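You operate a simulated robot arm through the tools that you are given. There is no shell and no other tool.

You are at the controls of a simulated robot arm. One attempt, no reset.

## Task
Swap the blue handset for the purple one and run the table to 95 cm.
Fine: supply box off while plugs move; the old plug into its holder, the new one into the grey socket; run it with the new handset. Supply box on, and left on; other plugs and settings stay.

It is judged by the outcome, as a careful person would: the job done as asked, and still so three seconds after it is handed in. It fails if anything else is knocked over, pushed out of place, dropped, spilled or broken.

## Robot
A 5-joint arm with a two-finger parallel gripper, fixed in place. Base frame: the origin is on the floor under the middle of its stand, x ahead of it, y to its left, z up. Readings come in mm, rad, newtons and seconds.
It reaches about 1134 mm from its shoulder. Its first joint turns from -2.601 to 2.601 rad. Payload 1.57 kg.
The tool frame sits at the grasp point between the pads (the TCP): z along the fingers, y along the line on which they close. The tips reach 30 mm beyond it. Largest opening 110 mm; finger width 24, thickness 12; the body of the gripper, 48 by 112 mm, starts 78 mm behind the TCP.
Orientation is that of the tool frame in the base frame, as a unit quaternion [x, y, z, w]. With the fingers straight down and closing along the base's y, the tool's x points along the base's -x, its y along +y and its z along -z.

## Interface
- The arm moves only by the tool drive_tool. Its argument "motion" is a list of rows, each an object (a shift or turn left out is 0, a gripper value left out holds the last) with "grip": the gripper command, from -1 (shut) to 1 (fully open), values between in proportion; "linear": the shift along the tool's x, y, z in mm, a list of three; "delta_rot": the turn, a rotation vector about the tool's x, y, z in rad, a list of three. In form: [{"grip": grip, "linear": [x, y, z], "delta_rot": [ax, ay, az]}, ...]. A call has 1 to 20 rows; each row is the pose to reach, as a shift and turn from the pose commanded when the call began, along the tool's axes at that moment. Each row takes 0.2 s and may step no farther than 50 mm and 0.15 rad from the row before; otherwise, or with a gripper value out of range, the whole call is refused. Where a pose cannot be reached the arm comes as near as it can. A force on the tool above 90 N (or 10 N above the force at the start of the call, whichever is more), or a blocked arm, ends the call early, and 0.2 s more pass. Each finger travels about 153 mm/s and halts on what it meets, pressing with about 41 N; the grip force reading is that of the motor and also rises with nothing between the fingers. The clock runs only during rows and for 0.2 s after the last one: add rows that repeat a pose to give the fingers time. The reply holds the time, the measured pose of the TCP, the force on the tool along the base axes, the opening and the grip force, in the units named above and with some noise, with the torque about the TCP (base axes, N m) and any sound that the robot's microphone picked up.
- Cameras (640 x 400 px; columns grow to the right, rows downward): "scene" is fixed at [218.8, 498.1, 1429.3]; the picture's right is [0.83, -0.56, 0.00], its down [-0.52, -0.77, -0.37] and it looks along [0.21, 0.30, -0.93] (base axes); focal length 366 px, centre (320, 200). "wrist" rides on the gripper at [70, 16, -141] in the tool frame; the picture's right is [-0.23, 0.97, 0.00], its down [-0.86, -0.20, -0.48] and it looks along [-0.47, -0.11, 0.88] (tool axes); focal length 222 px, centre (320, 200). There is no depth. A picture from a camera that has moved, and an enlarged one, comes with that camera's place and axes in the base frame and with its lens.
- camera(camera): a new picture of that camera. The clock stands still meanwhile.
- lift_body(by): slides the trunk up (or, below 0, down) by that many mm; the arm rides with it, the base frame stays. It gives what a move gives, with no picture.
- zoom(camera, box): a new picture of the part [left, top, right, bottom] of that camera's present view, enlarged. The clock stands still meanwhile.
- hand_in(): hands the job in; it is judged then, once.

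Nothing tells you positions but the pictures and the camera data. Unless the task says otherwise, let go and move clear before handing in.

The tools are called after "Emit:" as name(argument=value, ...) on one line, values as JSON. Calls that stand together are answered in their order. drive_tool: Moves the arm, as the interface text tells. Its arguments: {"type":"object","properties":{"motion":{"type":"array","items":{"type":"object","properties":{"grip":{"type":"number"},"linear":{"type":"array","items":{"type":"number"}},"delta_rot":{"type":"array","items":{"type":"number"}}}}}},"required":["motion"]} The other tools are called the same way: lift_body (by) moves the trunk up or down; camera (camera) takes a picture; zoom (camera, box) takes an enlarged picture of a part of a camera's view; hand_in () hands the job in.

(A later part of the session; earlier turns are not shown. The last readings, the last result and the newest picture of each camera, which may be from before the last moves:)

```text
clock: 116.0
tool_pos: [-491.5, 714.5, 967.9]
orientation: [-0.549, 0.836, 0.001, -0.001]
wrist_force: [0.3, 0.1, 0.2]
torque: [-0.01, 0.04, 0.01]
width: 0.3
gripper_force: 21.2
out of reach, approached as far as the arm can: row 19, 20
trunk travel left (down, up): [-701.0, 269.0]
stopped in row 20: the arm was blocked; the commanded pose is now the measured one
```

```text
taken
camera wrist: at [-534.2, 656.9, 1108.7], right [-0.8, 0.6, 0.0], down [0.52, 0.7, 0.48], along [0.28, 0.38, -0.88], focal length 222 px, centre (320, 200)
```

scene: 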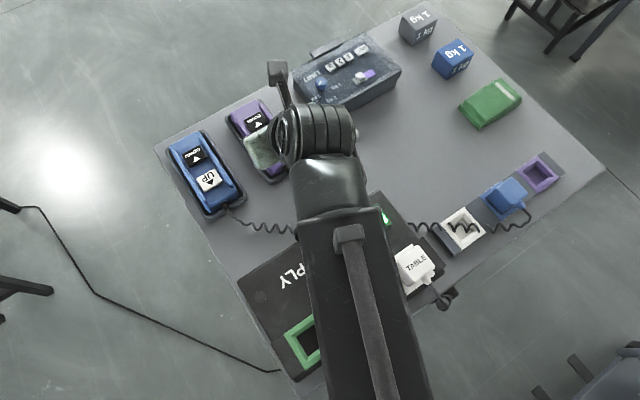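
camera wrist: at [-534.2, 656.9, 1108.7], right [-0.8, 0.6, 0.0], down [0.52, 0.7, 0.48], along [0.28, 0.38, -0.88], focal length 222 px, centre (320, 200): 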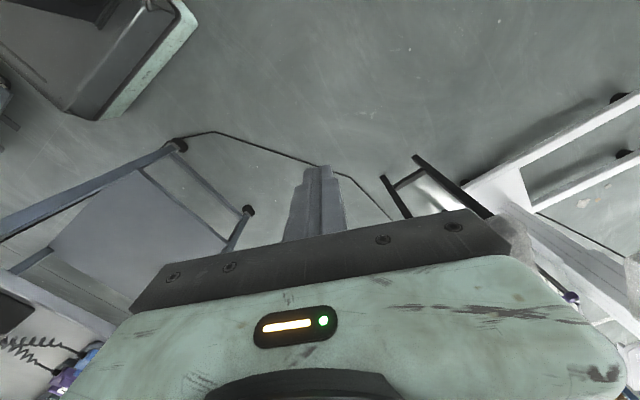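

The arm reported being blocked near the end of that swing, at about (−491, 714). I'll check that nothing was disturbed.

Emit:
camera(camera="scene")

Emit:
zoom(camera="wrist", box=[440, 80, 640, 320])

Emit:
zoom(camera="wrist", box=[0, 0, 300, 400])

```text
taken
```

scene: 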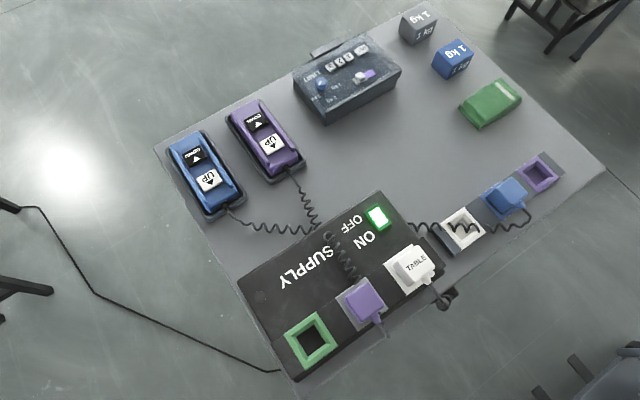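

```text
1.67 times, centred on (540, 200) of wrist
camera zoom: at [-534.2, 656.9, 1108.7], right [-0.8, 0.6, 0.0], down [0.52, 0.7, 0.48], along [0.28, 0.38, -0.88], focal length 370 px, centre (-47, 200)
```

zoom: 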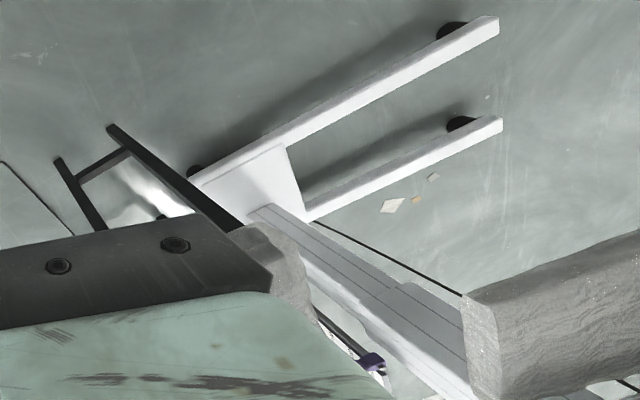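

```text
1.00 times, centred on (150, 200) of wrist (not enlarged: the box is as wide or as high as the picture)
camera zoom: at [-534.2, 656.9, 1108.7], right [-0.8, 0.6, 0.0], down [0.52, 0.7, 0.48], along [0.28, 0.38, -0.88], focal length 222 px, centre (490, 200)
```

zoom: 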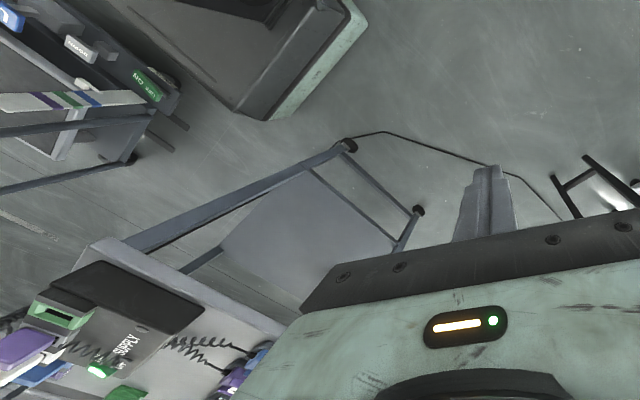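

Nothing on the work table moved, and the pedestal with its scale is visible at the right of this view. I'll zoom in there.

Emit:
zoom(camera="wrist", box=[520, 250, 600, 330])

Emit:
zoom(camera="wrist", box=[550, 280, 640, 400])

```text
5.00 times, centred on (560, 290) of wrist
camera zoom: at [-534.2, 656.9, 1108.7], right [-0.8, 0.6, 0.0], down [0.52, 0.7, 0.48], along [0.28, 0.38, -0.88], focal length 1111 px, centre (-880, -250)
```

zoom: 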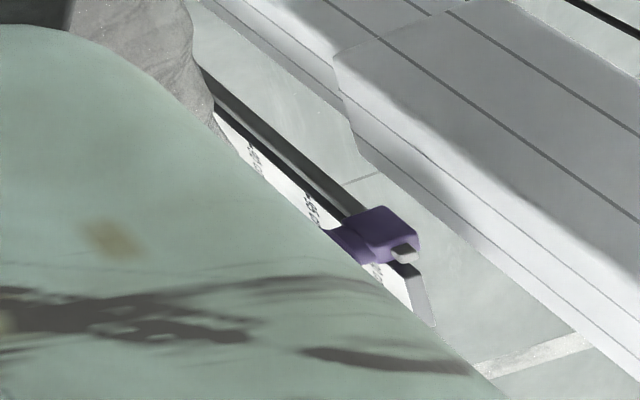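

```text
3.33 times, centred on (595, 340) of wrist
camera zoom: at [-534.2, 656.9, 1108.7], right [-0.8, 0.6, 0.0], down [0.52, 0.7, 0.48], along [0.28, 0.38, -0.88], focal length 740 px, centre (-597, -267)
```

zoom: 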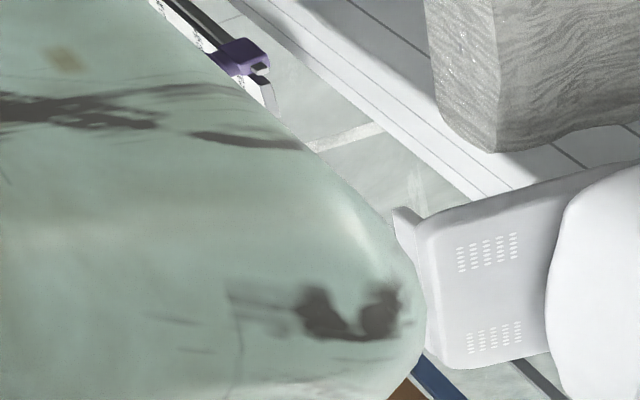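

There's a purple marker near the top of the scale's rail, partly hidden by the gripper. I'll tilt the hand toward the pedestal for an unobstructed look.

Emit:
drive_tool(motion=[{"linear": [-28.8, 15.6, -2.3], "delta_rot": [-0.0665, -0.1232, 0]}, {"linear": [-57, 30.9, -9.1], "delta_rot": [-0.133, -0.2464, 0]}, {"linear": [-84.1, 45.5, -20.3], "delta_rot": [-0.1995, -0.3696, 0]}, {"linear": [-109.6, 59.3, -35.7], "delta_rot": [-0.266, -0.4928, 0]}, {"linear": [-133, 71.9, -55.2], "delta_rot": [-0.3325, -0.616, 0]}, {"linear": [-133, 71.9, -55.2], "delta_rot": [-0.3325, -0.616, 0]}])

Emit:
camera(camera="wrist")

```text
clock: 117.4
tool_pos: [-504.0, 866.2, 1023.5]
orientation: [-0.514, 0.786, 0.302, 0.162]
wrist_force: [-0.8, 0.0, -0.6]
torque: [0.01, -0.03, 0.03]
width: 0.0
gripper_force: 21.2
trunk travel left (down, up): [-701.0, 269.0]
```

```text
taken
camera wrist: at [-540.7, 729.7, 1096.9], right [-0.79, 0.44, 0.43], down [0.56, 0.24, 0.79], along [0.24, 0.86, -0.44], focal length 222 px, centre (320, 200)
```

wrist: 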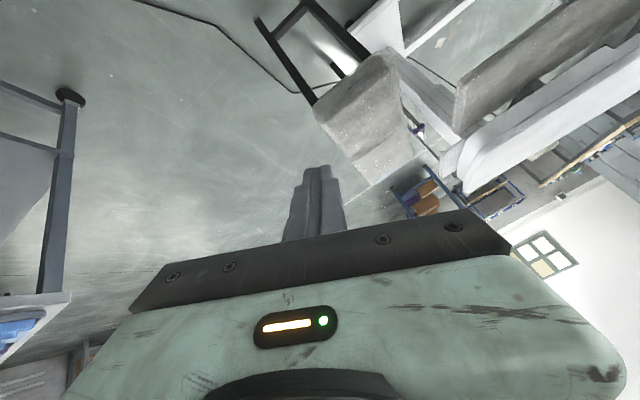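

Emit:
zoom(camera="wrist", box=[370, 60, 490, 180])

Emit:
zoom(camera="wrist", box=[400, 110, 440, 150])

```text
3.33 times, centred on (430, 120) of wrist
camera zoom: at [-540.7, 729.7, 1096.9], right [-0.79, 0.44, 0.43], down [0.56, 0.24, 0.79], along [0.24, 0.86, -0.44], focal length 740 px, centre (-47, 467)
```

zoom: 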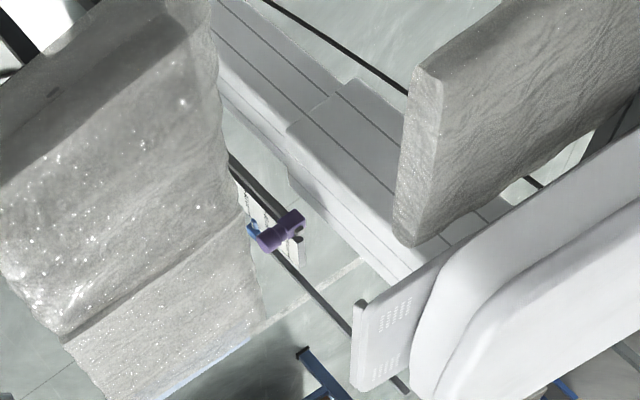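

```text
10.00 times, centred on (420, 130) of wrist
camera zoom: at [-540.7, 729.7, 1096.9], right [-0.79, 0.44, 0.43], down [0.56, 0.24, 0.79], along [0.24, 0.86, -0.44], focal length 2221 px, centre (-680, 900)
```

zoom: 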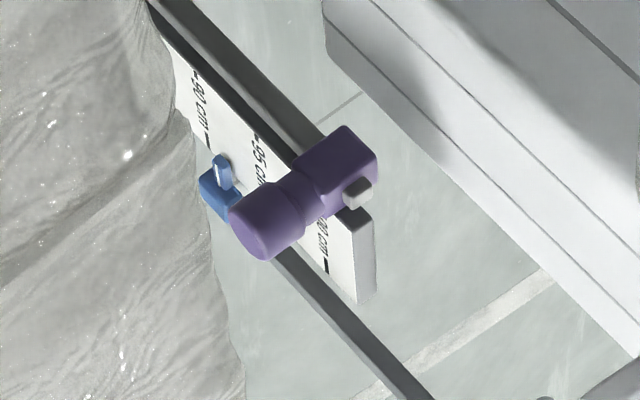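

Now I can see it: the blue pointer is a little short of the 95 mark, and a purple clamp sits on the rail just above that. I'll zoom in to read it precisely.

Emit:
zoom(camera="wrist", box=[410, 116, 430, 140])

Emit:
zoom(camera="wrist", box=[408, 112, 422, 128])

```text
16.00 times, centred on (420, 128) of wrist
camera zoom: at [-540.7, 729.7, 1096.9], right [-0.79, 0.44, 0.43], down [0.56, 0.24, 0.79], along [0.24, 0.86, -0.44], focal length 3554 px, centre (-1280, 1352)
```

zoom: 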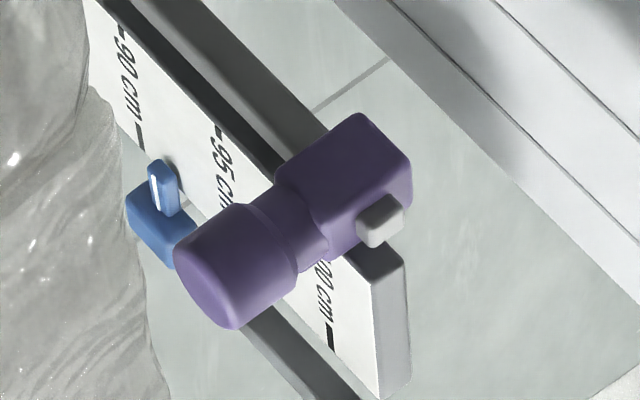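

```text
16.00 times, centred on (415, 120) of wrist
camera zoom: at [-540.7, 729.7, 1096.9], right [-0.79, 0.44, 0.43], down [0.56, 0.24, 0.79], along [0.24, 0.86, -0.44], focal length 3554 px, centre (-1200, 1480)
```

zoom: 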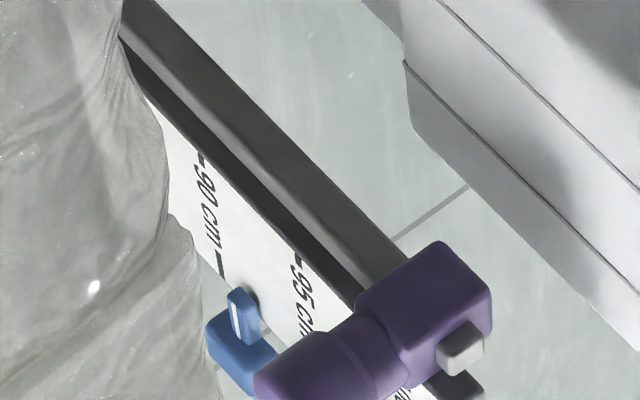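

The pointer reads roughly 91.4 cm after correcting for viewing angle, and all the presses fit about 30 mm/s with a ~0.35 s start delay. To remove the viewing-angle error, I'll lower the camera toward the scale's own height. The floor below is clear.

Emit:
lift_body(by=-300)

Emit:
camera(camera="wrist")

```text
clock: 120.6
tool_pos: [-502.5, 867.0, 782.8]
orientation: [-0.514, 0.787, 0.301, 0.162]
wrist_force: [-0.8, -0.7, 0.8]
torque: [0.01, 0.02, 0.03]
width: 0.3
gripper_force: 21.1
trunk travel left (down, up): [-460.0, 510.0]
stopped: the arm was blocked; the commanded pose is now the measured one
```

```text
taken
camera wrist: at [-538.7, 730.7, 856.9], right [-0.79, 0.44, 0.43], down [0.57, 0.24, 0.79], along [0.25, 0.86, -0.44], focal length 222 px, centre (320, 200)
```

wrist: 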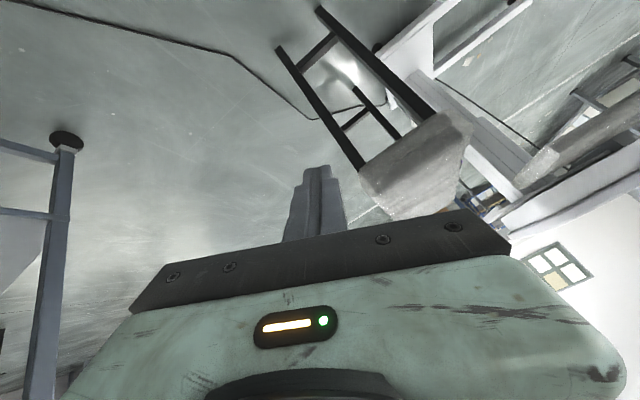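

The trunk stopped 60 mm short because a link was blocked. I'll raise it straight away and check that nothing was disturbed.

Emit:
lift_body(by=60)

Emit:
camera(camera="scene")

Emit:
camera(camera="wrist")

```text
clock: 121.6
tool_pos: [-503.1, 867.0, 843.1]
orientation: [-0.514, 0.786, 0.301, 0.163]
wrist_force: [-0.4, 0.5, 0.3]
torque: [0.0, -0.02, 0.0]
width: 0.0
gripper_force: 21.7
trunk travel left (down, up): [-520.0, 450.0]
```

```text
taken
```

scene: 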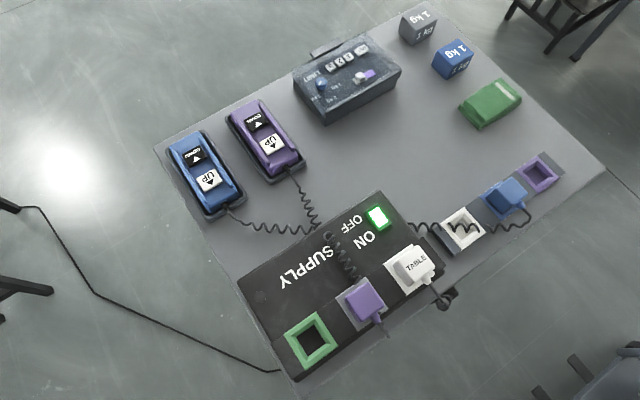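

```text
taken
camera wrist: at [-539.9, 730.1, 916.9], right [-0.79, 0.44, 0.43], down [0.56, 0.24, 0.79], along [0.25, 0.86, -0.44], focal length 222 px, centre (320, 200)
```

wrist: 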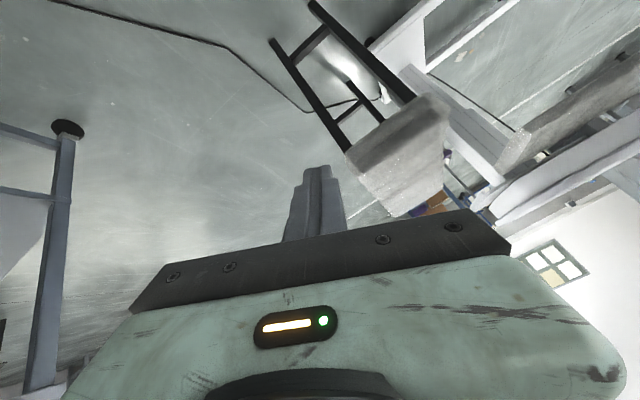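

The scene looks unchanged. From this lower vantage I'll zoom in on the scale again.

Emit:
zoom(camera="wrist", box=[425, 130, 485, 200])

Emit:
zoom(camera="wrist", box=[440, 145, 470, 175])

```text
5.71 times, centred on (455, 165) of wrist
camera zoom: at [-539.9, 730.1, 916.9], right [-0.79, 0.44, 0.43], down [0.56, 0.24, 0.79], along [0.25, 0.86, -0.44], focal length 1269 px, centre (-451, 400)
```

zoom: 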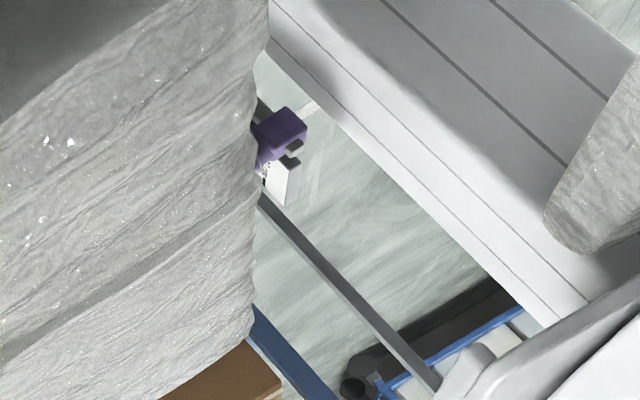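

```text
13.33 times, centred on (455, 160) of wrist
camera zoom: at [-539.9, 730.1, 916.9], right [-0.79, 0.44, 0.43], down [0.56, 0.24, 0.79], along [0.25, 0.86, -0.44], focal length 2962 px, centre (-1480, 733)
```

zoom: 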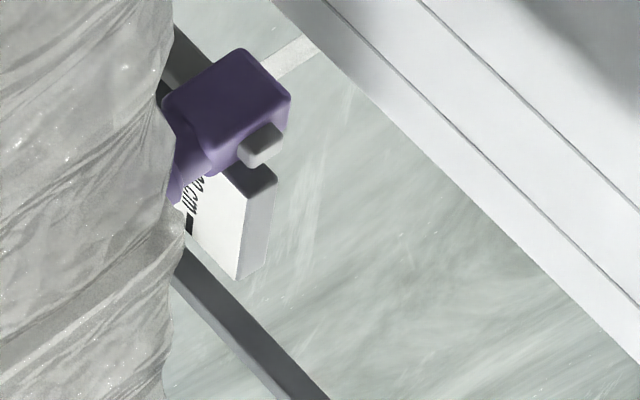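

From lower down the stone slab blocks the view, so higher vantage points are better. I'll raise the trunk and return to the handset side. A spot over the table's front-left corner should see the scale past the bench.

Emit:
lift_body(by=230)

Emit:
drive_tool(motion=[{"linear": [28.8, -15.6, -2.3], "delta_rot": [0.0665, 0.1232, 0]}, {"linear": [57, -30.8, -9.1], "delta_rot": [0.133, 0.2464, 0]}, {"linear": [84.2, -45.4, -20.3], "delta_rot": [0.1995, 0.3696, 0]}, {"linear": [109.6, -59.2, -35.7], "delta_rot": [0.266, 0.4928, 0]}, {"linear": [132.9, -71.8, -55.2], "delta_rot": [0.3325, 0.616, 0]}])

```text
clock: 124.0
tool_pos: [-504.8, 865.9, 1073.7]
orientation: [-0.514, 0.787, 0.301, 0.162]
wrist_force: [0.3, -0.2, -0.2]
torque: [0.02, -0.01, -0.01]
width: 0.1
gripper_force: 21.1
trunk travel left (down, up): [-750.0, 220.0]
```

```text
clock: 125.2
tool_pos: [-491.6, 712.8, 1017.7]
orientation: [-0.548, 0.837, -0.001, -0.001]
wrist_force: [-0.2, -0.3, 0.1]
torque: [0.03, -0.02, -0.05]
width: 0.1
gripper_force: 21.5
trunk travel left (down, up): [-750.0, 220.0]
```

Emit:
drive_tool(motion=[{"linear": [-14.4, -38.7, 0], "delta_rot": [0, 0, 0.1367]}, {"linear": [-28.9, -77.4, 0], "delta_rot": [0, 0, 0.2733]}, {"linear": [-43.3, -116.1, 0], "delta_rot": [0, 0, 0.41]}, {"linear": [-57.8, -154.8, 0], "delta_rot": [0, 0, 0.5466]}, {"linear": [-72.2, -193.5, 0], "delta_rot": [0, 0, 0.6833]}, {"linear": [-86.7, -232.2, 0], "delta_rot": [0, 0, 0.8199]}, {"linear": [-101.1, -270.9, 0], "delta_rot": [0, 0, 0.9566]}, {"linear": [-115.6, -309.6, 0], "delta_rot": [0, 0, 1.0932]}, {"linear": [-130, -348.3, 0], "delta_rot": [0, 0, 1.2299]}, {"linear": [-144.5, -387, 0], "delta_rot": [0, 0, 1.3665]}, {"linear": [-158.9, -425.8, 0], "delta_rot": [0, 0, 1.5032]}, {"linear": [-173.3, -464.5, 0], "delta_rot": [0, 0, 1.6398]}, {"linear": [-187.8, -503.2, 0], "delta_rot": [0, 0, 1.7765]}, {"linear": [-202.2, -541.9, 0], "delta_rot": [0, 0, 1.9131]}, {"linear": [-216.7, -580.6, 0], "delta_rot": [0, 0, 2.0498]}, {"linear": [-231.1, -619.3, 0], "delta_rot": [0, 0, 2.1864]}, {"linear": [-245.6, -658, 0], "delta_rot": [0, 0, 2.3231]}, {"linear": [-260, -696.7, 0], "delta_rot": [0, 0, 2.4597]}, {"linear": [-274.5, -735.4, 0], "delta_rot": [0, 0, 2.5964]}, {"linear": [-288.9, -774.1, 0], "delta_rot": [0, 0, 2.733]}])

Emit:
camera(camera="scene")

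```text
clock: 129.4
tool_pos: [332.6, 670.1, 1017.8]
orientation: [0.708, 0.706, -0.002, 0.001]
wrist_force: [-0.3, 1.6, -1.0]
torque: [-0.01, 0.01, 0.01]
width: 0.0
gripper_force: 21.4
out of reach, approached as far as the arm can: row 8, 9
trunk travel left (down, up): [-750.0, 220.0]
```

```text
taken
```

scene: 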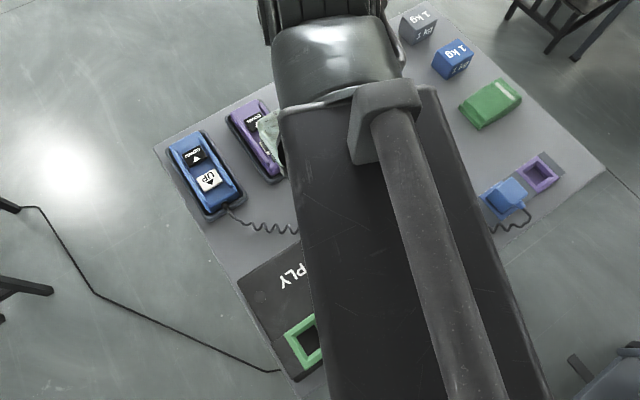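

Back near the handset. I'll raise up and move to the front-left corner, tilt outward, and look for the scale.

Emit:
lift_body(by=125)

Emit:
drive_tool(motion=[{"linear": [40, -24, 0]}, {"linear": [80, -48, 0]}, {"linear": [120, -72, 0]}, {"linear": [160, -96, 0]}, {"linear": [200, -118, 0]}, {"linear": [232.7, -118, -2.3], "delta_rot": [0, 0.14, 0]}, {"linear": [264.8, -118, -9.1], "delta_rot": [0, 0.28, 0]}, {"linear": [295.6, -118, -20.3], "delta_rot": [0, 0.42, 0]}, {"linear": [324.6, -118, -35.7], "delta_rot": [0, 0.56, 0]}, {"linear": [351.1, -118, -55.2], "delta_rot": [0, 0.7, 0]}, {"linear": [351.1, -118, -55.2], "delta_rot": [0, 0.7, 0]}])

Emit:
camera(camera="wrist")

```text
clock: 131.0
tool_pos: [332.2, 670.1, 1141.1]
orientation: [0.708, 0.706, -0.001, 0.0]
wrist_force: [-0.3, -0.3, -0.5]
torque: [0.03, 0.01, 0.02]
width: 0.0
gripper_force: 21.4
trunk travel left (down, up): [-875.0, 95.0]
```

```text
clock: 133.4
tool_pos: [215.9, 1022.6, 1196.9]
orientation: [0.666, 0.663, 0.242, -0.241]
wrist_force: [-0.4, 0.5, -0.3]
torque: [0.02, 0.0, 0.01]
width: 0.5
gripper_force: 21.2
trunk travel left (down, up): [-875.0, 95.0]
```

```text
taken
camera wrist: at [232.8, 983.9, 1350.6], right [0.97, -0.18, -0.15], down [-0.2, -0.96, -0.18], along [-0.11, 0.21, -0.97], focal length 222 px, centre (320, 200)
```

wrist: 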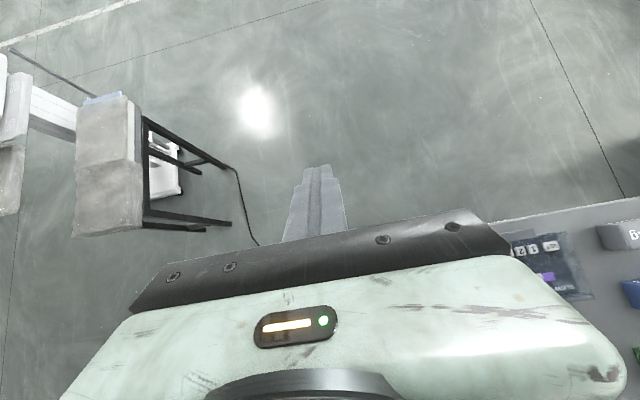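

Emit:
zoom(camera="wrist", box=[0, 30, 160, 180])

Emit:
zoom(camera="wrist", box=[60, 70, 130, 130])

```text
2.67 times, centred on (80, 105) of wrist
camera zoom: at [232.8, 983.9, 1350.6], right [0.97, -0.18, -0.15], down [-0.2, -0.96, -0.18], along [-0.11, 0.21, -0.97], focal length 592 px, centre (960, 453)
```

zoom: 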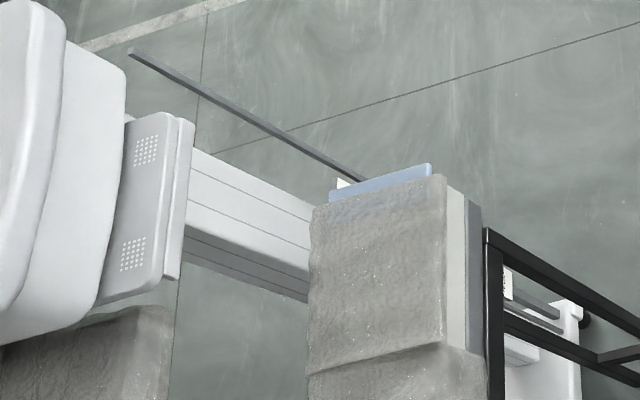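

```text
6.67 times, centred on (95, 100) of wrist
camera zoom: at [232.8, 983.9, 1350.6], right [0.97, -0.18, -0.15], down [-0.2, -0.96, -0.18], along [-0.11, 0.21, -0.97], focal length 1481 px, centre (1820, 867)
```

zoom: 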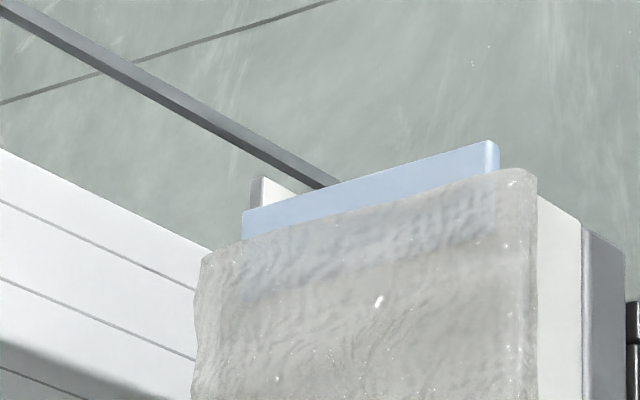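

From here a wrapped stack on the bench blocks the scale, so the far-left vantage is the one to use. At about 92 cm I need roughly 3 cm more, so I'll go back to the UP button and hold for six rows, which earlier gave about 2.6 cm. Then I'll re-read.

Emit:
drive_tool(motion=[{"linear": [-32.8, 23.4, -25.6], "delta_rot": [0, -0.011, 0]}, {"linear": [-65.6, 46.8, -51.1], "delta_rot": [0, -0.022, 0]}, {"linear": [-98.4, 70.1, -76.7], "delta_rot": [0, -0.032, 0]}, {"linear": [-131.2, 93.5, -102.2], "delta_rot": [0, -0.043, 0]}, {"linear": [-164, 116.9, -127.8], "delta_rot": [0, -0.054, 0]}, {"linear": [-164, 116.9, -127.8], "delta_rot": [0, -0.054, 0]}])

Emit:
lift_body(by=-250)

Emit:
camera(camera="wrist")

Emit:
zoom(camera="wrist", box=[240, 120, 420, 240])

```text
clock: 134.8
tool_pos: [333.6, 813.5, 1190.0]
orientation: [0.671, 0.67, 0.223, -0.224]
wrist_force: [-0.2, -0.3, -0.2]
torque: [0.02, 0.02, -0.02]
width: 0.2
gripper_force: 21.5
trunk travel left (down, up): [-875.0, 95.0]
```

```text
clock: 137.3
tool_pos: [333.4, 813.3, 940.2]
orientation: [0.672, 0.67, 0.223, -0.224]
wrist_force: [-0.6, 0.5, -0.3]
torque: [-0.01, -0.05, 0.01]
width: 0.2
gripper_force: 21.2
trunk travel left (down, up): [-625.0, 345.0]
```

```text
taken
camera wrist: at [349.7, 784.0, 1094.4], right [0.97, -0.18, -0.14], down [-0.2, -0.97, -0.13], along [-0.11, 0.15, -0.98], focal length 222 px, centre (320, 200)
```

wrist: 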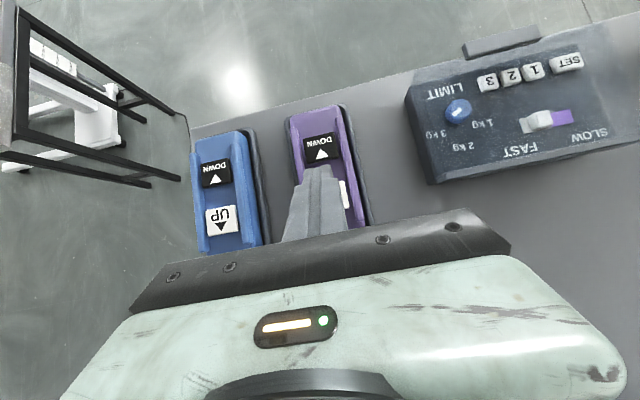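

```text
3.33 times, centred on (330, 180) of wrist
camera zoom: at [349.7, 784.0, 1094.4], right [0.97, -0.18, -0.14], down [-0.2, -0.97, -0.13], along [-0.11, 0.15, -0.98], focal length 740 px, centre (287, 267)
```

zoom: 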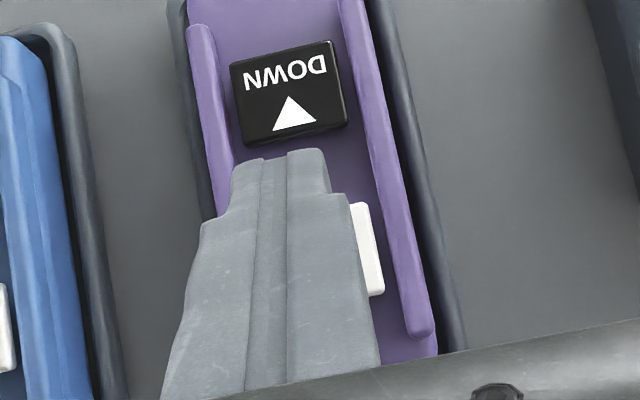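

Emit:
lift_body(by=-34)

Emit:
drive_tool(motion=[{"linear": [-6.04, 0, 13.91], "delta_rot": [0, -0.1129, 0]}, {"linear": [-6.04, 0, 13.91], "delta_rot": [0, -0.1129, 0]}, {"linear": [-6.04, 0, 13.91], "delta_rot": [0, -0.1129, 0]}, {"linear": [-6.04, 0, 13.91], "delta_rot": [0, -0.1129, 0]}, {"linear": [-6.04, 0, 13.91], "delta_rot": [0, -0.1129, 0]}, {"linear": [-6.04, 0, 13.91], "delta_rot": [0, -0.1129, 0]}, {"linear": [0, 0, 0], "delta_rot": [0, 0, 0]}])

Emit:
camera(camera="wrist")

```text
clock: 138.1
tool_pos: [333.5, 813.8, 906.4]
orientation: [0.672, 0.67, 0.223, -0.223]
wrist_force: [-0.9, 0.6, 0.4]
torque: [0.02, 0.03, -0.01]
width: 0.0
gripper_force: 21.3
trunk travel left (down, up): [-591.0, 379.0]
```

```text
clock: 139.7
tool_pos: [332.3, 813.5, 906.8]
orientation: [0.672, 0.67, 0.223, -0.223]
wrist_force: [0.4, 0.9, -1.0]
torque: [0.03, -0.01, -0.03]
width: 0.1
gripper_force: 21.2
trunk travel left (down, up): [-591.0, 379.0]
heard: click
```

```text
taken
camera wrist: at [348.6, 784.2, 1060.3], right [0.97, -0.18, -0.14], down [-0.2, -0.97, -0.13], along [-0.11, 0.15, -0.98], focal length 222 px, centre (320, 200)
```

wrist: 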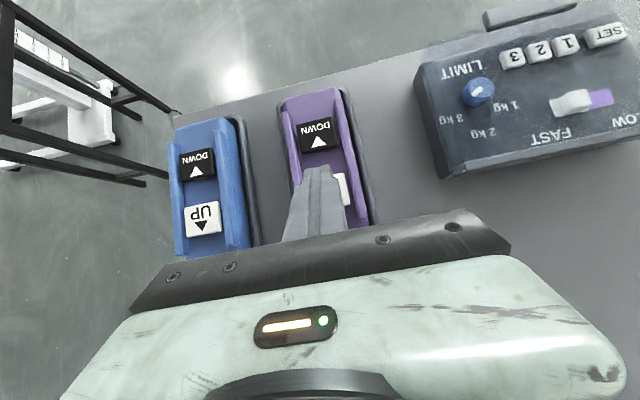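

I heard the click. Now I'll go up high and swing to the far-left vantage to read the scale.

Emit:
lift_body(by=350)

Emit:
drive_tool(motion=[{"linear": [-30.2, 0, -2], "delta_rot": [0, -0.1292, 0]}, {"linear": [-59.9, 0, -7.8], "delta_rot": [0, -0.2584, 0]}, {"linear": [-88.6, 0, -17.4], "delta_rot": [0, -0.3876, 0]}, {"linear": [-115.9, 0, -30.7], "delta_rot": [0, -0.5168, 0]}, {"linear": [-141.2, 0, -47.3], "delta_rot": [0, -0.646, 0]}])

Emit:
drive_tool(motion=[{"linear": [2, -41.3, 0], "delta_rot": [0, 0, -0.1367]}, {"linear": [4, -82.5, 0], "delta_rot": [0, 0, -0.2733]}, {"linear": [6, -123.8, 0], "delta_rot": [0, 0, -0.41]}, {"linear": [8, -165, 0], "delta_rot": [0, 0, -0.5466]}, {"linear": [10, -206.3, 0], "delta_rot": [0, 0, -0.6833]}, {"linear": [13, -247.5, 0], "delta_rot": [0, 0, -0.8199]}, {"linear": [15, -288.8, 0], "delta_rot": [0, 0, -0.9566]}, {"linear": [17, -330, 0], "delta_rot": [0, 0, -1.0932]}, {"linear": [19, -371.3, 0], "delta_rot": [0, 0, -1.2299]}, {"linear": [21, -412.5, 0], "delta_rot": [0, 0, -1.3665]}, {"linear": [23, -453.8, 0], "delta_rot": [0, 0, -1.5032]}, {"linear": [25, -495, 0], "delta_rot": [0, 0, -1.6398]}, {"linear": [27, -536.3, 0], "delta_rot": [0, 0, -1.7765]}, {"linear": [29, -577.5, 0], "delta_rot": [0, 0, -1.9131]}, {"linear": [31, -618.8, 0], "delta_rot": [0, 0, -2.0498]}, {"linear": [34, -660, 0], "delta_rot": [0, 0, -2.1864]}, {"linear": [36, -701.3, 0], "delta_rot": [0, 0, -2.3231]}, {"linear": [38, -742.5, 0], "delta_rot": [0, 0, -2.4597]}, {"linear": [40, -783.8, 0], "delta_rot": [0, 0, -2.5964]}, {"linear": [42, -825, 0], "delta_rot": [0, 0, -2.733]}])

```text
clock: 143.2
tool_pos: [332.8, 815.4, 1255.3]
orientation: [0.671, 0.67, 0.223, -0.224]
wrist_force: [-0.4, -0.6, -0.4]
torque: [-0.01, 0.03, -0.01]
width: 0.2
gripper_force: 21.3
trunk travel left (down, up): [-941.0, 29.0]
```

```text
clock: 144.3
tool_pos: [332.4, 673.0, 1208.2]
orientation: [0.708, 0.706, -0.003, 0.0]
wrist_force: [0.2, 0.3, 0.2]
torque: [0.01, -0.02, -0.02]
width: 0.0
gripper_force: 21.1
trunk travel left (down, up): [-941.0, 29.0]
```

```text
clock: 148.6
tool_pos: [-490.4, 716.6, 1207.9]
orientation: [-0.549, 0.836, 0.0, -0.001]
wrist_force: [-0.7, 0.4, -0.5]
torque: [0.0, 0.01, -0.01]
width: 0.0
gripper_force: 21.6
out of reach, approached as far as the arm can: row 20
trunk travel left (down, up): [-941.0, 29.0]
```

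Emit:
drive_tool(motion=[{"linear": [-28.8, 15.6, -2.3], "delta_rot": [-0.0665, -0.1232, 0]}, {"linear": [-57, 30.9, -9.1], "delta_rot": [-0.133, -0.2464, 0]}, {"linear": [-84.1, 45.5, -20.3], "delta_rot": [-0.1995, -0.3696, 0]}, {"linear": [-109.6, 59.3, -35.7], "delta_rot": [-0.266, -0.4928, 0]}, {"linear": [-133, 71.9, -55.2], "delta_rot": [-0.3325, -0.616, 0]}, {"linear": [-133, 71.9, -55.2], "delta_rot": [-0.3325, -0.616, 0]}])

Emit:
camera(camera="wrist")

Emit:
zoom(camera="wrist", box=[370, 40, 430, 100])

```text
clock: 149.9
tool_pos: [-502.6, 867.2, 1264.5]
orientation: [-0.514, 0.786, 0.302, 0.163]
wrist_force: [0.4, -0.1, 0.8]
torque: [0.02, -0.01, 0.03]
width: 0.1
gripper_force: 21.2
trunk travel left (down, up): [-941.0, 29.0]
```

```text
taken
camera wrist: at [-539.3, 730.5, 1337.4], right [-0.79, 0.44, 0.43], down [0.57, 0.24, 0.79], along [0.25, 0.86, -0.44], focal length 222 px, centre (320, 200)
```

wrist: 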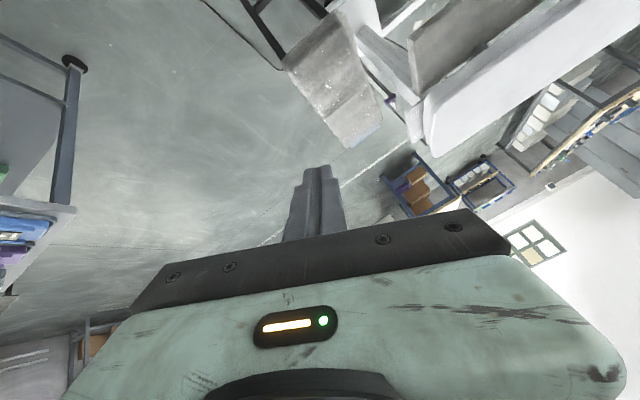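

```text
6.67 times, centred on (400, 70) of wrist
camera zoom: at [-539.3, 730.5, 1337.4], right [-0.79, 0.44, 0.43], down [0.57, 0.24, 0.79], along [0.25, 0.86, -0.44], focal length 1481 px, centre (-213, 1067)
```

zoom: 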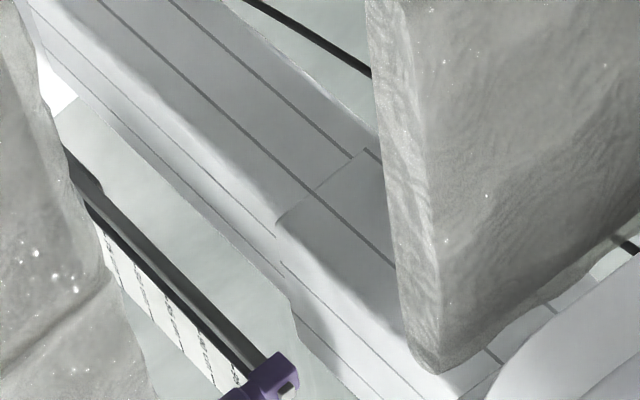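

Emit:
zoom(camera="wrist", box=[375, 75, 405, 110])

Emit:
zoom(camera="wrist", box=[382, 82, 398, 102])

```text
11.43 times, centred on (390, 92) of wrist
camera zoom: at [-539.3, 730.5, 1337.4], right [-0.79, 0.44, 0.43], down [0.57, 0.24, 0.79], along [0.25, 0.86, -0.44], focal length 2538 px, centre (-480, 1429)
```

zoom: 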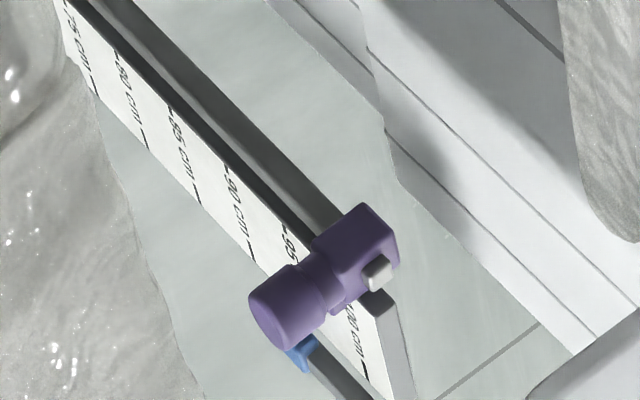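

```text
16.00 times, centred on (390, 92) of wrist
camera zoom: at [-539.3, 730.5, 1337.4], right [-0.79, 0.44, 0.43], down [0.57, 0.24, 0.79], along [0.25, 0.86, -0.44], focal length 3554 px, centre (-800, 1928)
```

zoom: 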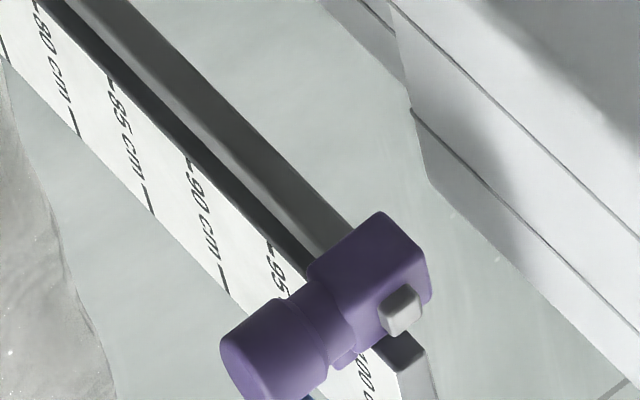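

The pointer is hidden behind the clamp's purple knob from here. I'll shift the camera about 140 mm toward +x and a bit higher.

Emit:
drive_tool(motion=[{"linear": [-19.5, -42.3, -2.6]}, {"linear": [-39, -84.5, -5.2]}, {"linear": [-58.5, -126.8, -7.8]}, {"linear": [-58.5, -126.8, -7.8]}])

Emit:
lift_body(by=28)

Emit:
camera(camera="wrist")

Emit:
zoom(camera="wrist", box=[370, 40, 450, 110])

```text
clock: 150.9
tool_pos: [-362.7, 863.6, 1262.6]
orientation: [-0.515, 0.787, 0.299, 0.162]
wrist_force: [0.0, -0.3, 0.4]
torque: [0.02, 0.05, -0.01]
width: 0.0
gripper_force: 21.5
trunk travel left (down, up): [-941.0, 29.0]
```

```text
clock: 151.7
tool_pos: [-364.5, 864.6, 1291.4]
orientation: [-0.515, 0.786, 0.301, 0.162]
wrist_force: [1.2, -0.8, -0.2]
torque: [0.0, -0.06, 0.0]
width: 0.0
gripper_force: 21.1
trunk travel left (down, up): [-969.0, 1.0]
```

```text
taken
camera wrist: at [-400.0, 728.8, 1365.3], right [-0.79, 0.44, 0.43], down [0.56, 0.25, 0.79], along [0.25, 0.86, -0.45], focal length 222 px, centre (320, 200)
```

wrist: 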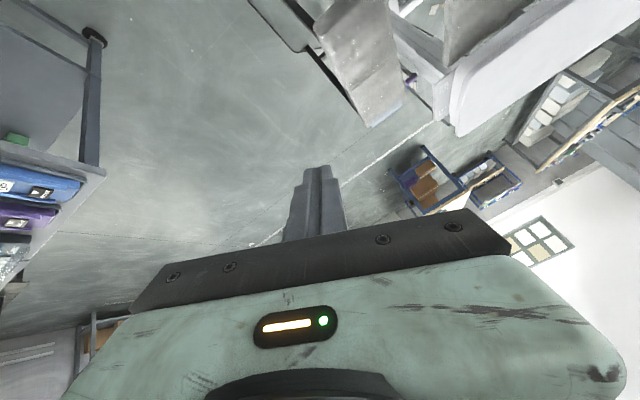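

```text
5.71 times, centred on (410, 75) of wrist
camera zoom: at [-400.0, 728.8, 1365.3], right [-0.79, 0.44, 0.43], down [0.56, 0.25, 0.79], along [0.25, 0.86, -0.45], focal length 1269 px, centre (-194, 914)
```

zoom: 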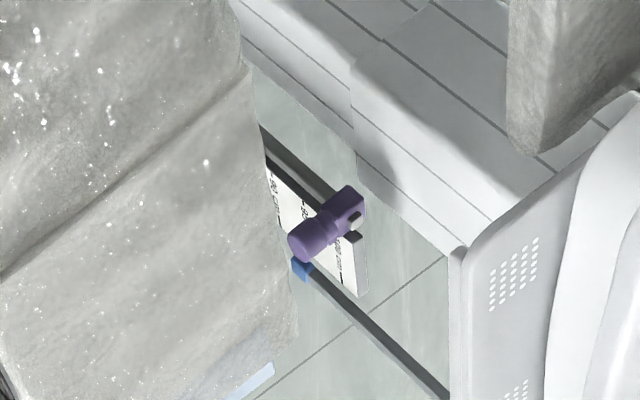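

Emit:
zoom(camera="wrist", box=[402, 66, 420, 88])

Emit:
zoom(camera="wrist", box=[404, 72, 416, 86])

```text
16.00 times, centred on (411, 77) of wrist
camera zoom: at [-400.0, 728.8, 1365.3], right [-0.79, 0.44, 0.43], down [0.56, 0.25, 0.79], along [0.25, 0.86, -0.45], focal length 3554 px, centre (-1136, 2168)
```

zoom: 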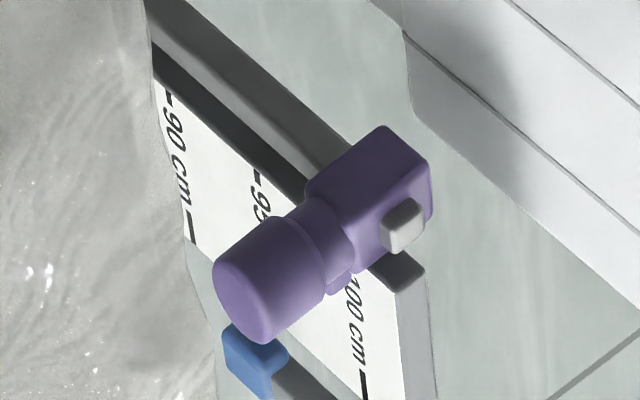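

```text
16.00 times, centred on (410, 79) of wrist
camera zoom: at [-400.0, 728.8, 1365.3], right [-0.79, 0.44, 0.43], down [0.56, 0.25, 0.79], along [0.25, 0.86, -0.45], focal length 3554 px, centre (-1120, 2136)
```

zoom: 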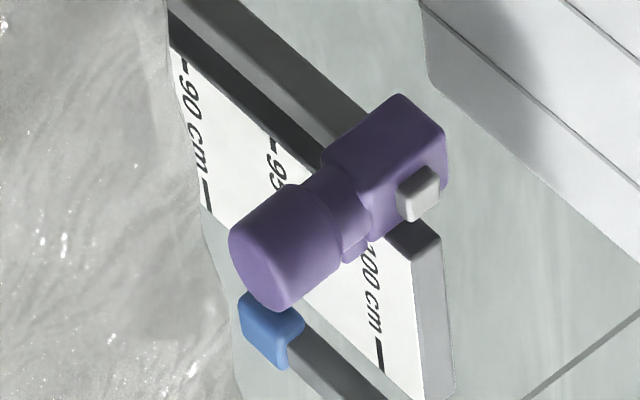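

By triangulating the visible pointer block, I estimate the reading is now about 95.0 cm. The line itself is just behind the knob, so I'll move the camera closer for a steeper, clearer view to confirm.

Emit:
drive_tool(motion=[{"linear": [-25.3, 12.1, 23.6]}, {"linear": [-50.7, 24.2, 47.2]}, {"linear": [-76, 36.3, 70.8]}, {"linear": [-76, 36.3, 70.8]}])

Emit:
camera(camera="wrist")

Emit:
zoom(camera="wrist", box=[380, 30, 440, 90])

```text
clock: 152.7
tool_pos: [-357.7, 956.9, 1291.3]
orientation: [-0.514, 0.787, 0.301, 0.162]
wrist_force: [-0.3, 0.9, -0.3]
torque: [0.0, -0.02, 0.0]
width: 0.0
gripper_force: 21.1
out of reach, approached as far as the arm can: row 3, 4
trunk travel left (down, up): [-969.0, 1.0]
```

```text
taken
camera wrist: at [-394.3, 821.1, 1365.1], right [-0.79, 0.44, 0.43], down [0.56, 0.25, 0.79], along [0.24, 0.86, -0.44], focal length 222 px, centre (320, 200)
```

wrist: 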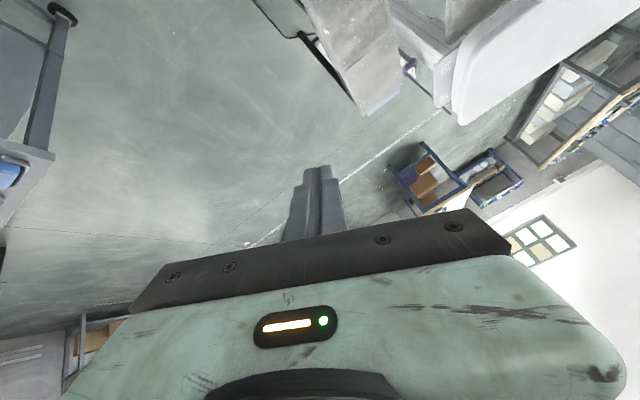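

```text
6.67 times, centred on (410, 60) of wrist
camera zoom: at [-394.3, 821.1, 1365.1], right [-0.79, 0.44, 0.43], down [0.56, 0.25, 0.79], along [0.24, 0.86, -0.44], focal length 1481 px, centre (-280, 1133)
```

zoom: 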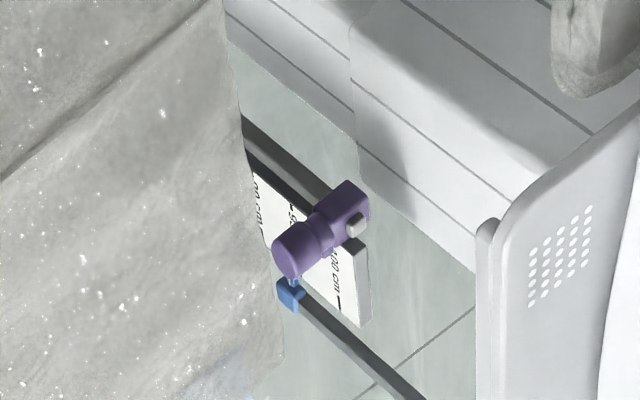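

Emit:
zoom(camera="wrist", box=[402, 54, 418, 82])

Emit:
zoom(camera="wrist", box=[404, 62, 416, 78])

```text
14.29 times, centred on (410, 68) of wrist
camera zoom: at [-394.3, 821.1, 1365.1], right [-0.79, 0.44, 0.43], down [0.56, 0.25, 0.79], along [0.24, 0.86, -0.44], focal length 3173 px, centre (-966, 2086)
```

zoom: 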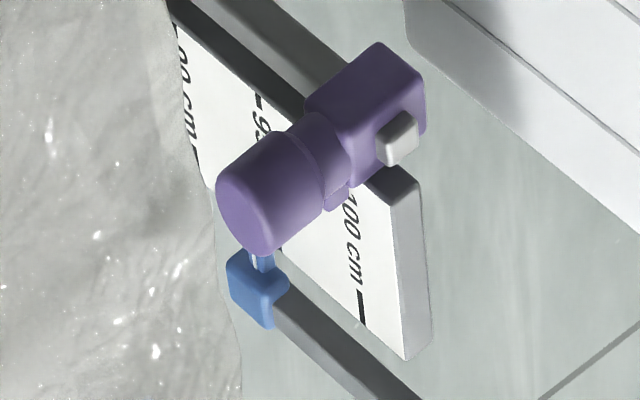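

```text
16.00 times, centred on (410, 70) of wrist
camera zoom: at [-394.3, 821.1, 1365.1], right [-0.79, 0.44, 0.43], down [0.56, 0.25, 0.79], along [0.24, 0.86, -0.44], focal length 3554 px, centre (-1120, 2280)
```

zoom: 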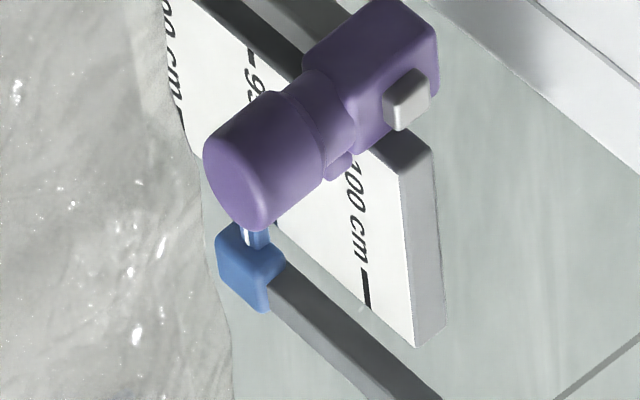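

The line of the pointer is just visible, practically level with the visible end of the 95 tick. My triangulations give about 94.9 cm. A single short tap earlier added about 1.3 mm, so I'll go back and give one short tap to centre it, then re-read from here.

Emit:
drive_tool(motion=[{"linear": [28.8, -15.6, -2.3], "delta_rot": [0.0665, 0.1232, 0]}, {"linear": [57, -30.8, -9.1], "delta_rot": [0.133, 0.2464, 0]}, {"linear": [84.2, -45.4, -20.3], "delta_rot": [0.1995, 0.3696, 0]}, {"linear": [109.6, -59.2, -35.7], "delta_rot": [0.266, 0.4928, 0]}, {"linear": [132.9, -71.8, -55.2], "delta_rot": [0.3325, 0.616, 0]}])

```text
clock: 153.9
tool_pos: [-344.8, 803.8, 1236.6]
orientation: [-0.548, 0.836, -0.002, -0.002]
wrist_force: [0.2, -0.5, 0.4]
torque: [-0.01, 0.02, 0.02]
width: 0.0
gripper_force: 21.0
trunk travel left (down, up): [-969.0, 1.0]
```

Emit:
drive_tool(motion=[{"linear": [-7.5, -33.6, 0], "delta_rot": [0, 0, 0.1366]}, {"linear": [-15.1, -67.3, 0], "delta_rot": [0, 0, 0.2731]}, {"linear": [-22.6, -100.9, 0], "delta_rot": [0, 0, 0.4097]}, {"linear": [-30.2, -134.6, 0], "delta_rot": [0, 0, 0.5463]}, {"linear": [-37.7, -168.2, 0], "delta_rot": [0, 0, 0.6829]}, {"linear": [-45.2, -201.8, 0], "delta_rot": [0, 0, 0.8194]}, {"linear": [-52.8, -235.5, 0], "delta_rot": [0, 0, 0.956]}, {"linear": [-60.3, -269.1, 0], "delta_rot": [0, 0, 1.0926]}, {"linear": [-67.9, -302.8, 0], "delta_rot": [0, 0, 1.2292]}, {"linear": [-75.4, -336.4, 0], "delta_rot": [0, 0, 1.3657]}, {"linear": [-82.9, -370, 0], "delta_rot": [0, 0, 1.5023]}, {"linear": [-90.5, -403.7, 0], "delta_rot": [0, 0, 1.6389]}, {"linear": [-98, -437.3, 0], "delta_rot": [0, 0, 1.7755]}, {"linear": [-105.6, -471, 0], "delta_rot": [0, 0, 1.912]}, {"linear": [-113.1, -504.6, 0], "delta_rot": [0, 0, 2.0486]}, {"linear": [-120.6, -538.2, 0], "delta_rot": [0, 0, 2.1852]}, {"linear": [-128.2, -571.9, 0], "delta_rot": [0, 0, 2.3218]}, {"linear": [-135.7, -605.5, 0], "delta_rot": [0, 0, 2.4583]}, {"linear": [-143.3, -639.2, 0], "delta_rot": [0, 0, 2.5949]}, {"linear": [-150.8, -672.8, 0], "delta_rot": [0, 0, 2.7315]}])

Emit:
drive_tool(motion=[{"linear": [30.2, 0, -2], "delta_rot": [0, 0.1292, 0]}, {"linear": [59.9, 0, -7.8], "delta_rot": [0, 0.2584, 0]}, {"linear": [88.6, 0, -17.4], "delta_rot": [0, 0.3876, 0]}, {"linear": [115.9, 0, -30.7], "delta_rot": [0, 0.5168, 0]}, {"linear": [141.2, 0, -47.3], "delta_rot": [0, 0.646, 0]}, {"linear": [141.2, 0, -47.3], "delta_rot": [0, 0.646, 0]}])

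Emit:
lift_body(by=-345)

Emit:
zoom(camera="wrist", box=[240, 120, 420, 240])

```text
clock: 158.1
tool_pos: [331.6, 676.2, 1237.0]
orientation: [0.709, 0.706, -0.002, 0.001]
wrist_force: [-0.1, -0.5, 0.6]
torque: [0.0, 0.02, -0.01]
width: 0.1
gripper_force: 21.7
trunk travel left (down, up): [-969.0, 1.0]
```

```text
clock: 159.5
tool_pos: [332.1, 816.2, 1283.8]
orientation: [0.672, 0.671, 0.223, -0.223]
wrist_force: [0.4, -0.1, 0.5]
torque: [-0.01, 0.01, -0.01]
width: 0.0
gripper_force: 21.2
trunk travel left (down, up): [-969.0, 1.0]
```

```text
clock: 162.9
tool_pos: [331.5, 816.9, 938.5]
orientation: [0.671, 0.672, 0.221, -0.222]
wrist_force: [-0.6, 0.7, 0.2]
torque: [-0.02, 0.03, 0.02]
width: 0.0
gripper_force: 21.1
trunk travel left (down, up): [-624.0, 346.0]
```

```text
3.33 times, centred on (330, 180) of wrist
camera zoom: at [348.3, 786.8, 1093.0], right [0.97, -0.18, -0.14], down [-0.2, -0.97, -0.13], along [-0.11, 0.15, -0.98], focal length 740 px, centre (287, 267)
```

zoom: 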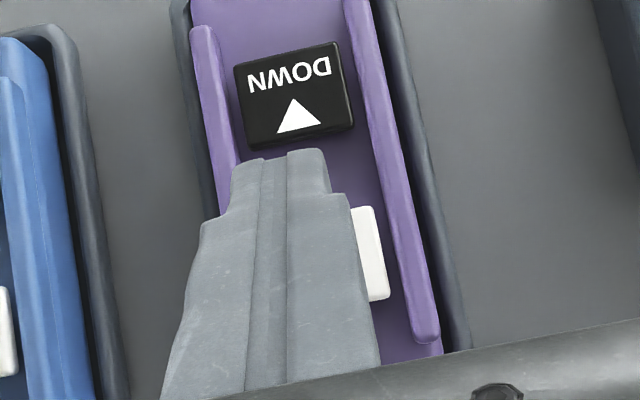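

Emit:
lift_body(by=-33)

Emit:
drive_tool(motion=[{"linear": [-6.04, 0, 13.91], "delta_rot": [0, -0.1129, 0]}, {"linear": [-6.04, 0, 13.91], "delta_rot": [0, -0.1129, 0]}, {"linear": [0, 0, 0], "delta_rot": [0, 0, 0]}])

Emit:
camera(camera="wrist")

```text
clock: 163.6
tool_pos: [332.5, 816.1, 905.1]
orientation: [0.672, 0.671, 0.222, -0.222]
wrist_force: [-0.6, -0.2, -0.1]
torque: [-0.03, 0.0, 0.04]
width: 0.2
gripper_force: 21.3
trunk travel left (down, up): [-591.0, 379.0]
```

```text
clock: 164.4
tool_pos: [332.8, 816.4, 904.7]
orientation: [0.672, 0.671, 0.222, -0.222]
wrist_force: [-0.2, 0.5, -0.2]
torque: [-0.05, -0.01, 0.0]
width: 0.0
gripper_force: 21.5
trunk travel left (down, up): [-591.0, 379.0]
heard: click
```

```text
taken
camera wrist: at [348.3, 785.9, 1060.0], right [0.97, -0.18, -0.14], down [-0.2, -0.97, -0.13], along [-0.11, 0.15, -0.98], focal length 222 px, centre (320, 200)
```

wrist: 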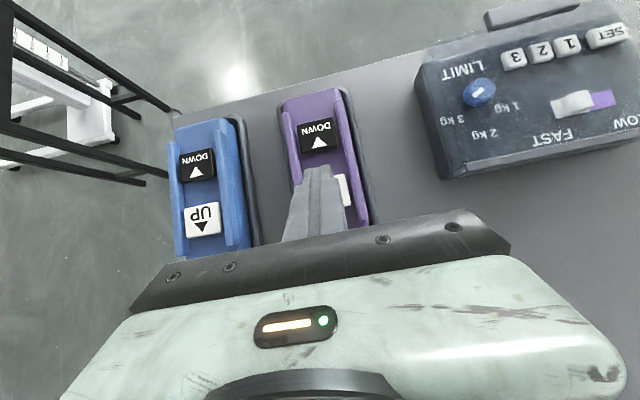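

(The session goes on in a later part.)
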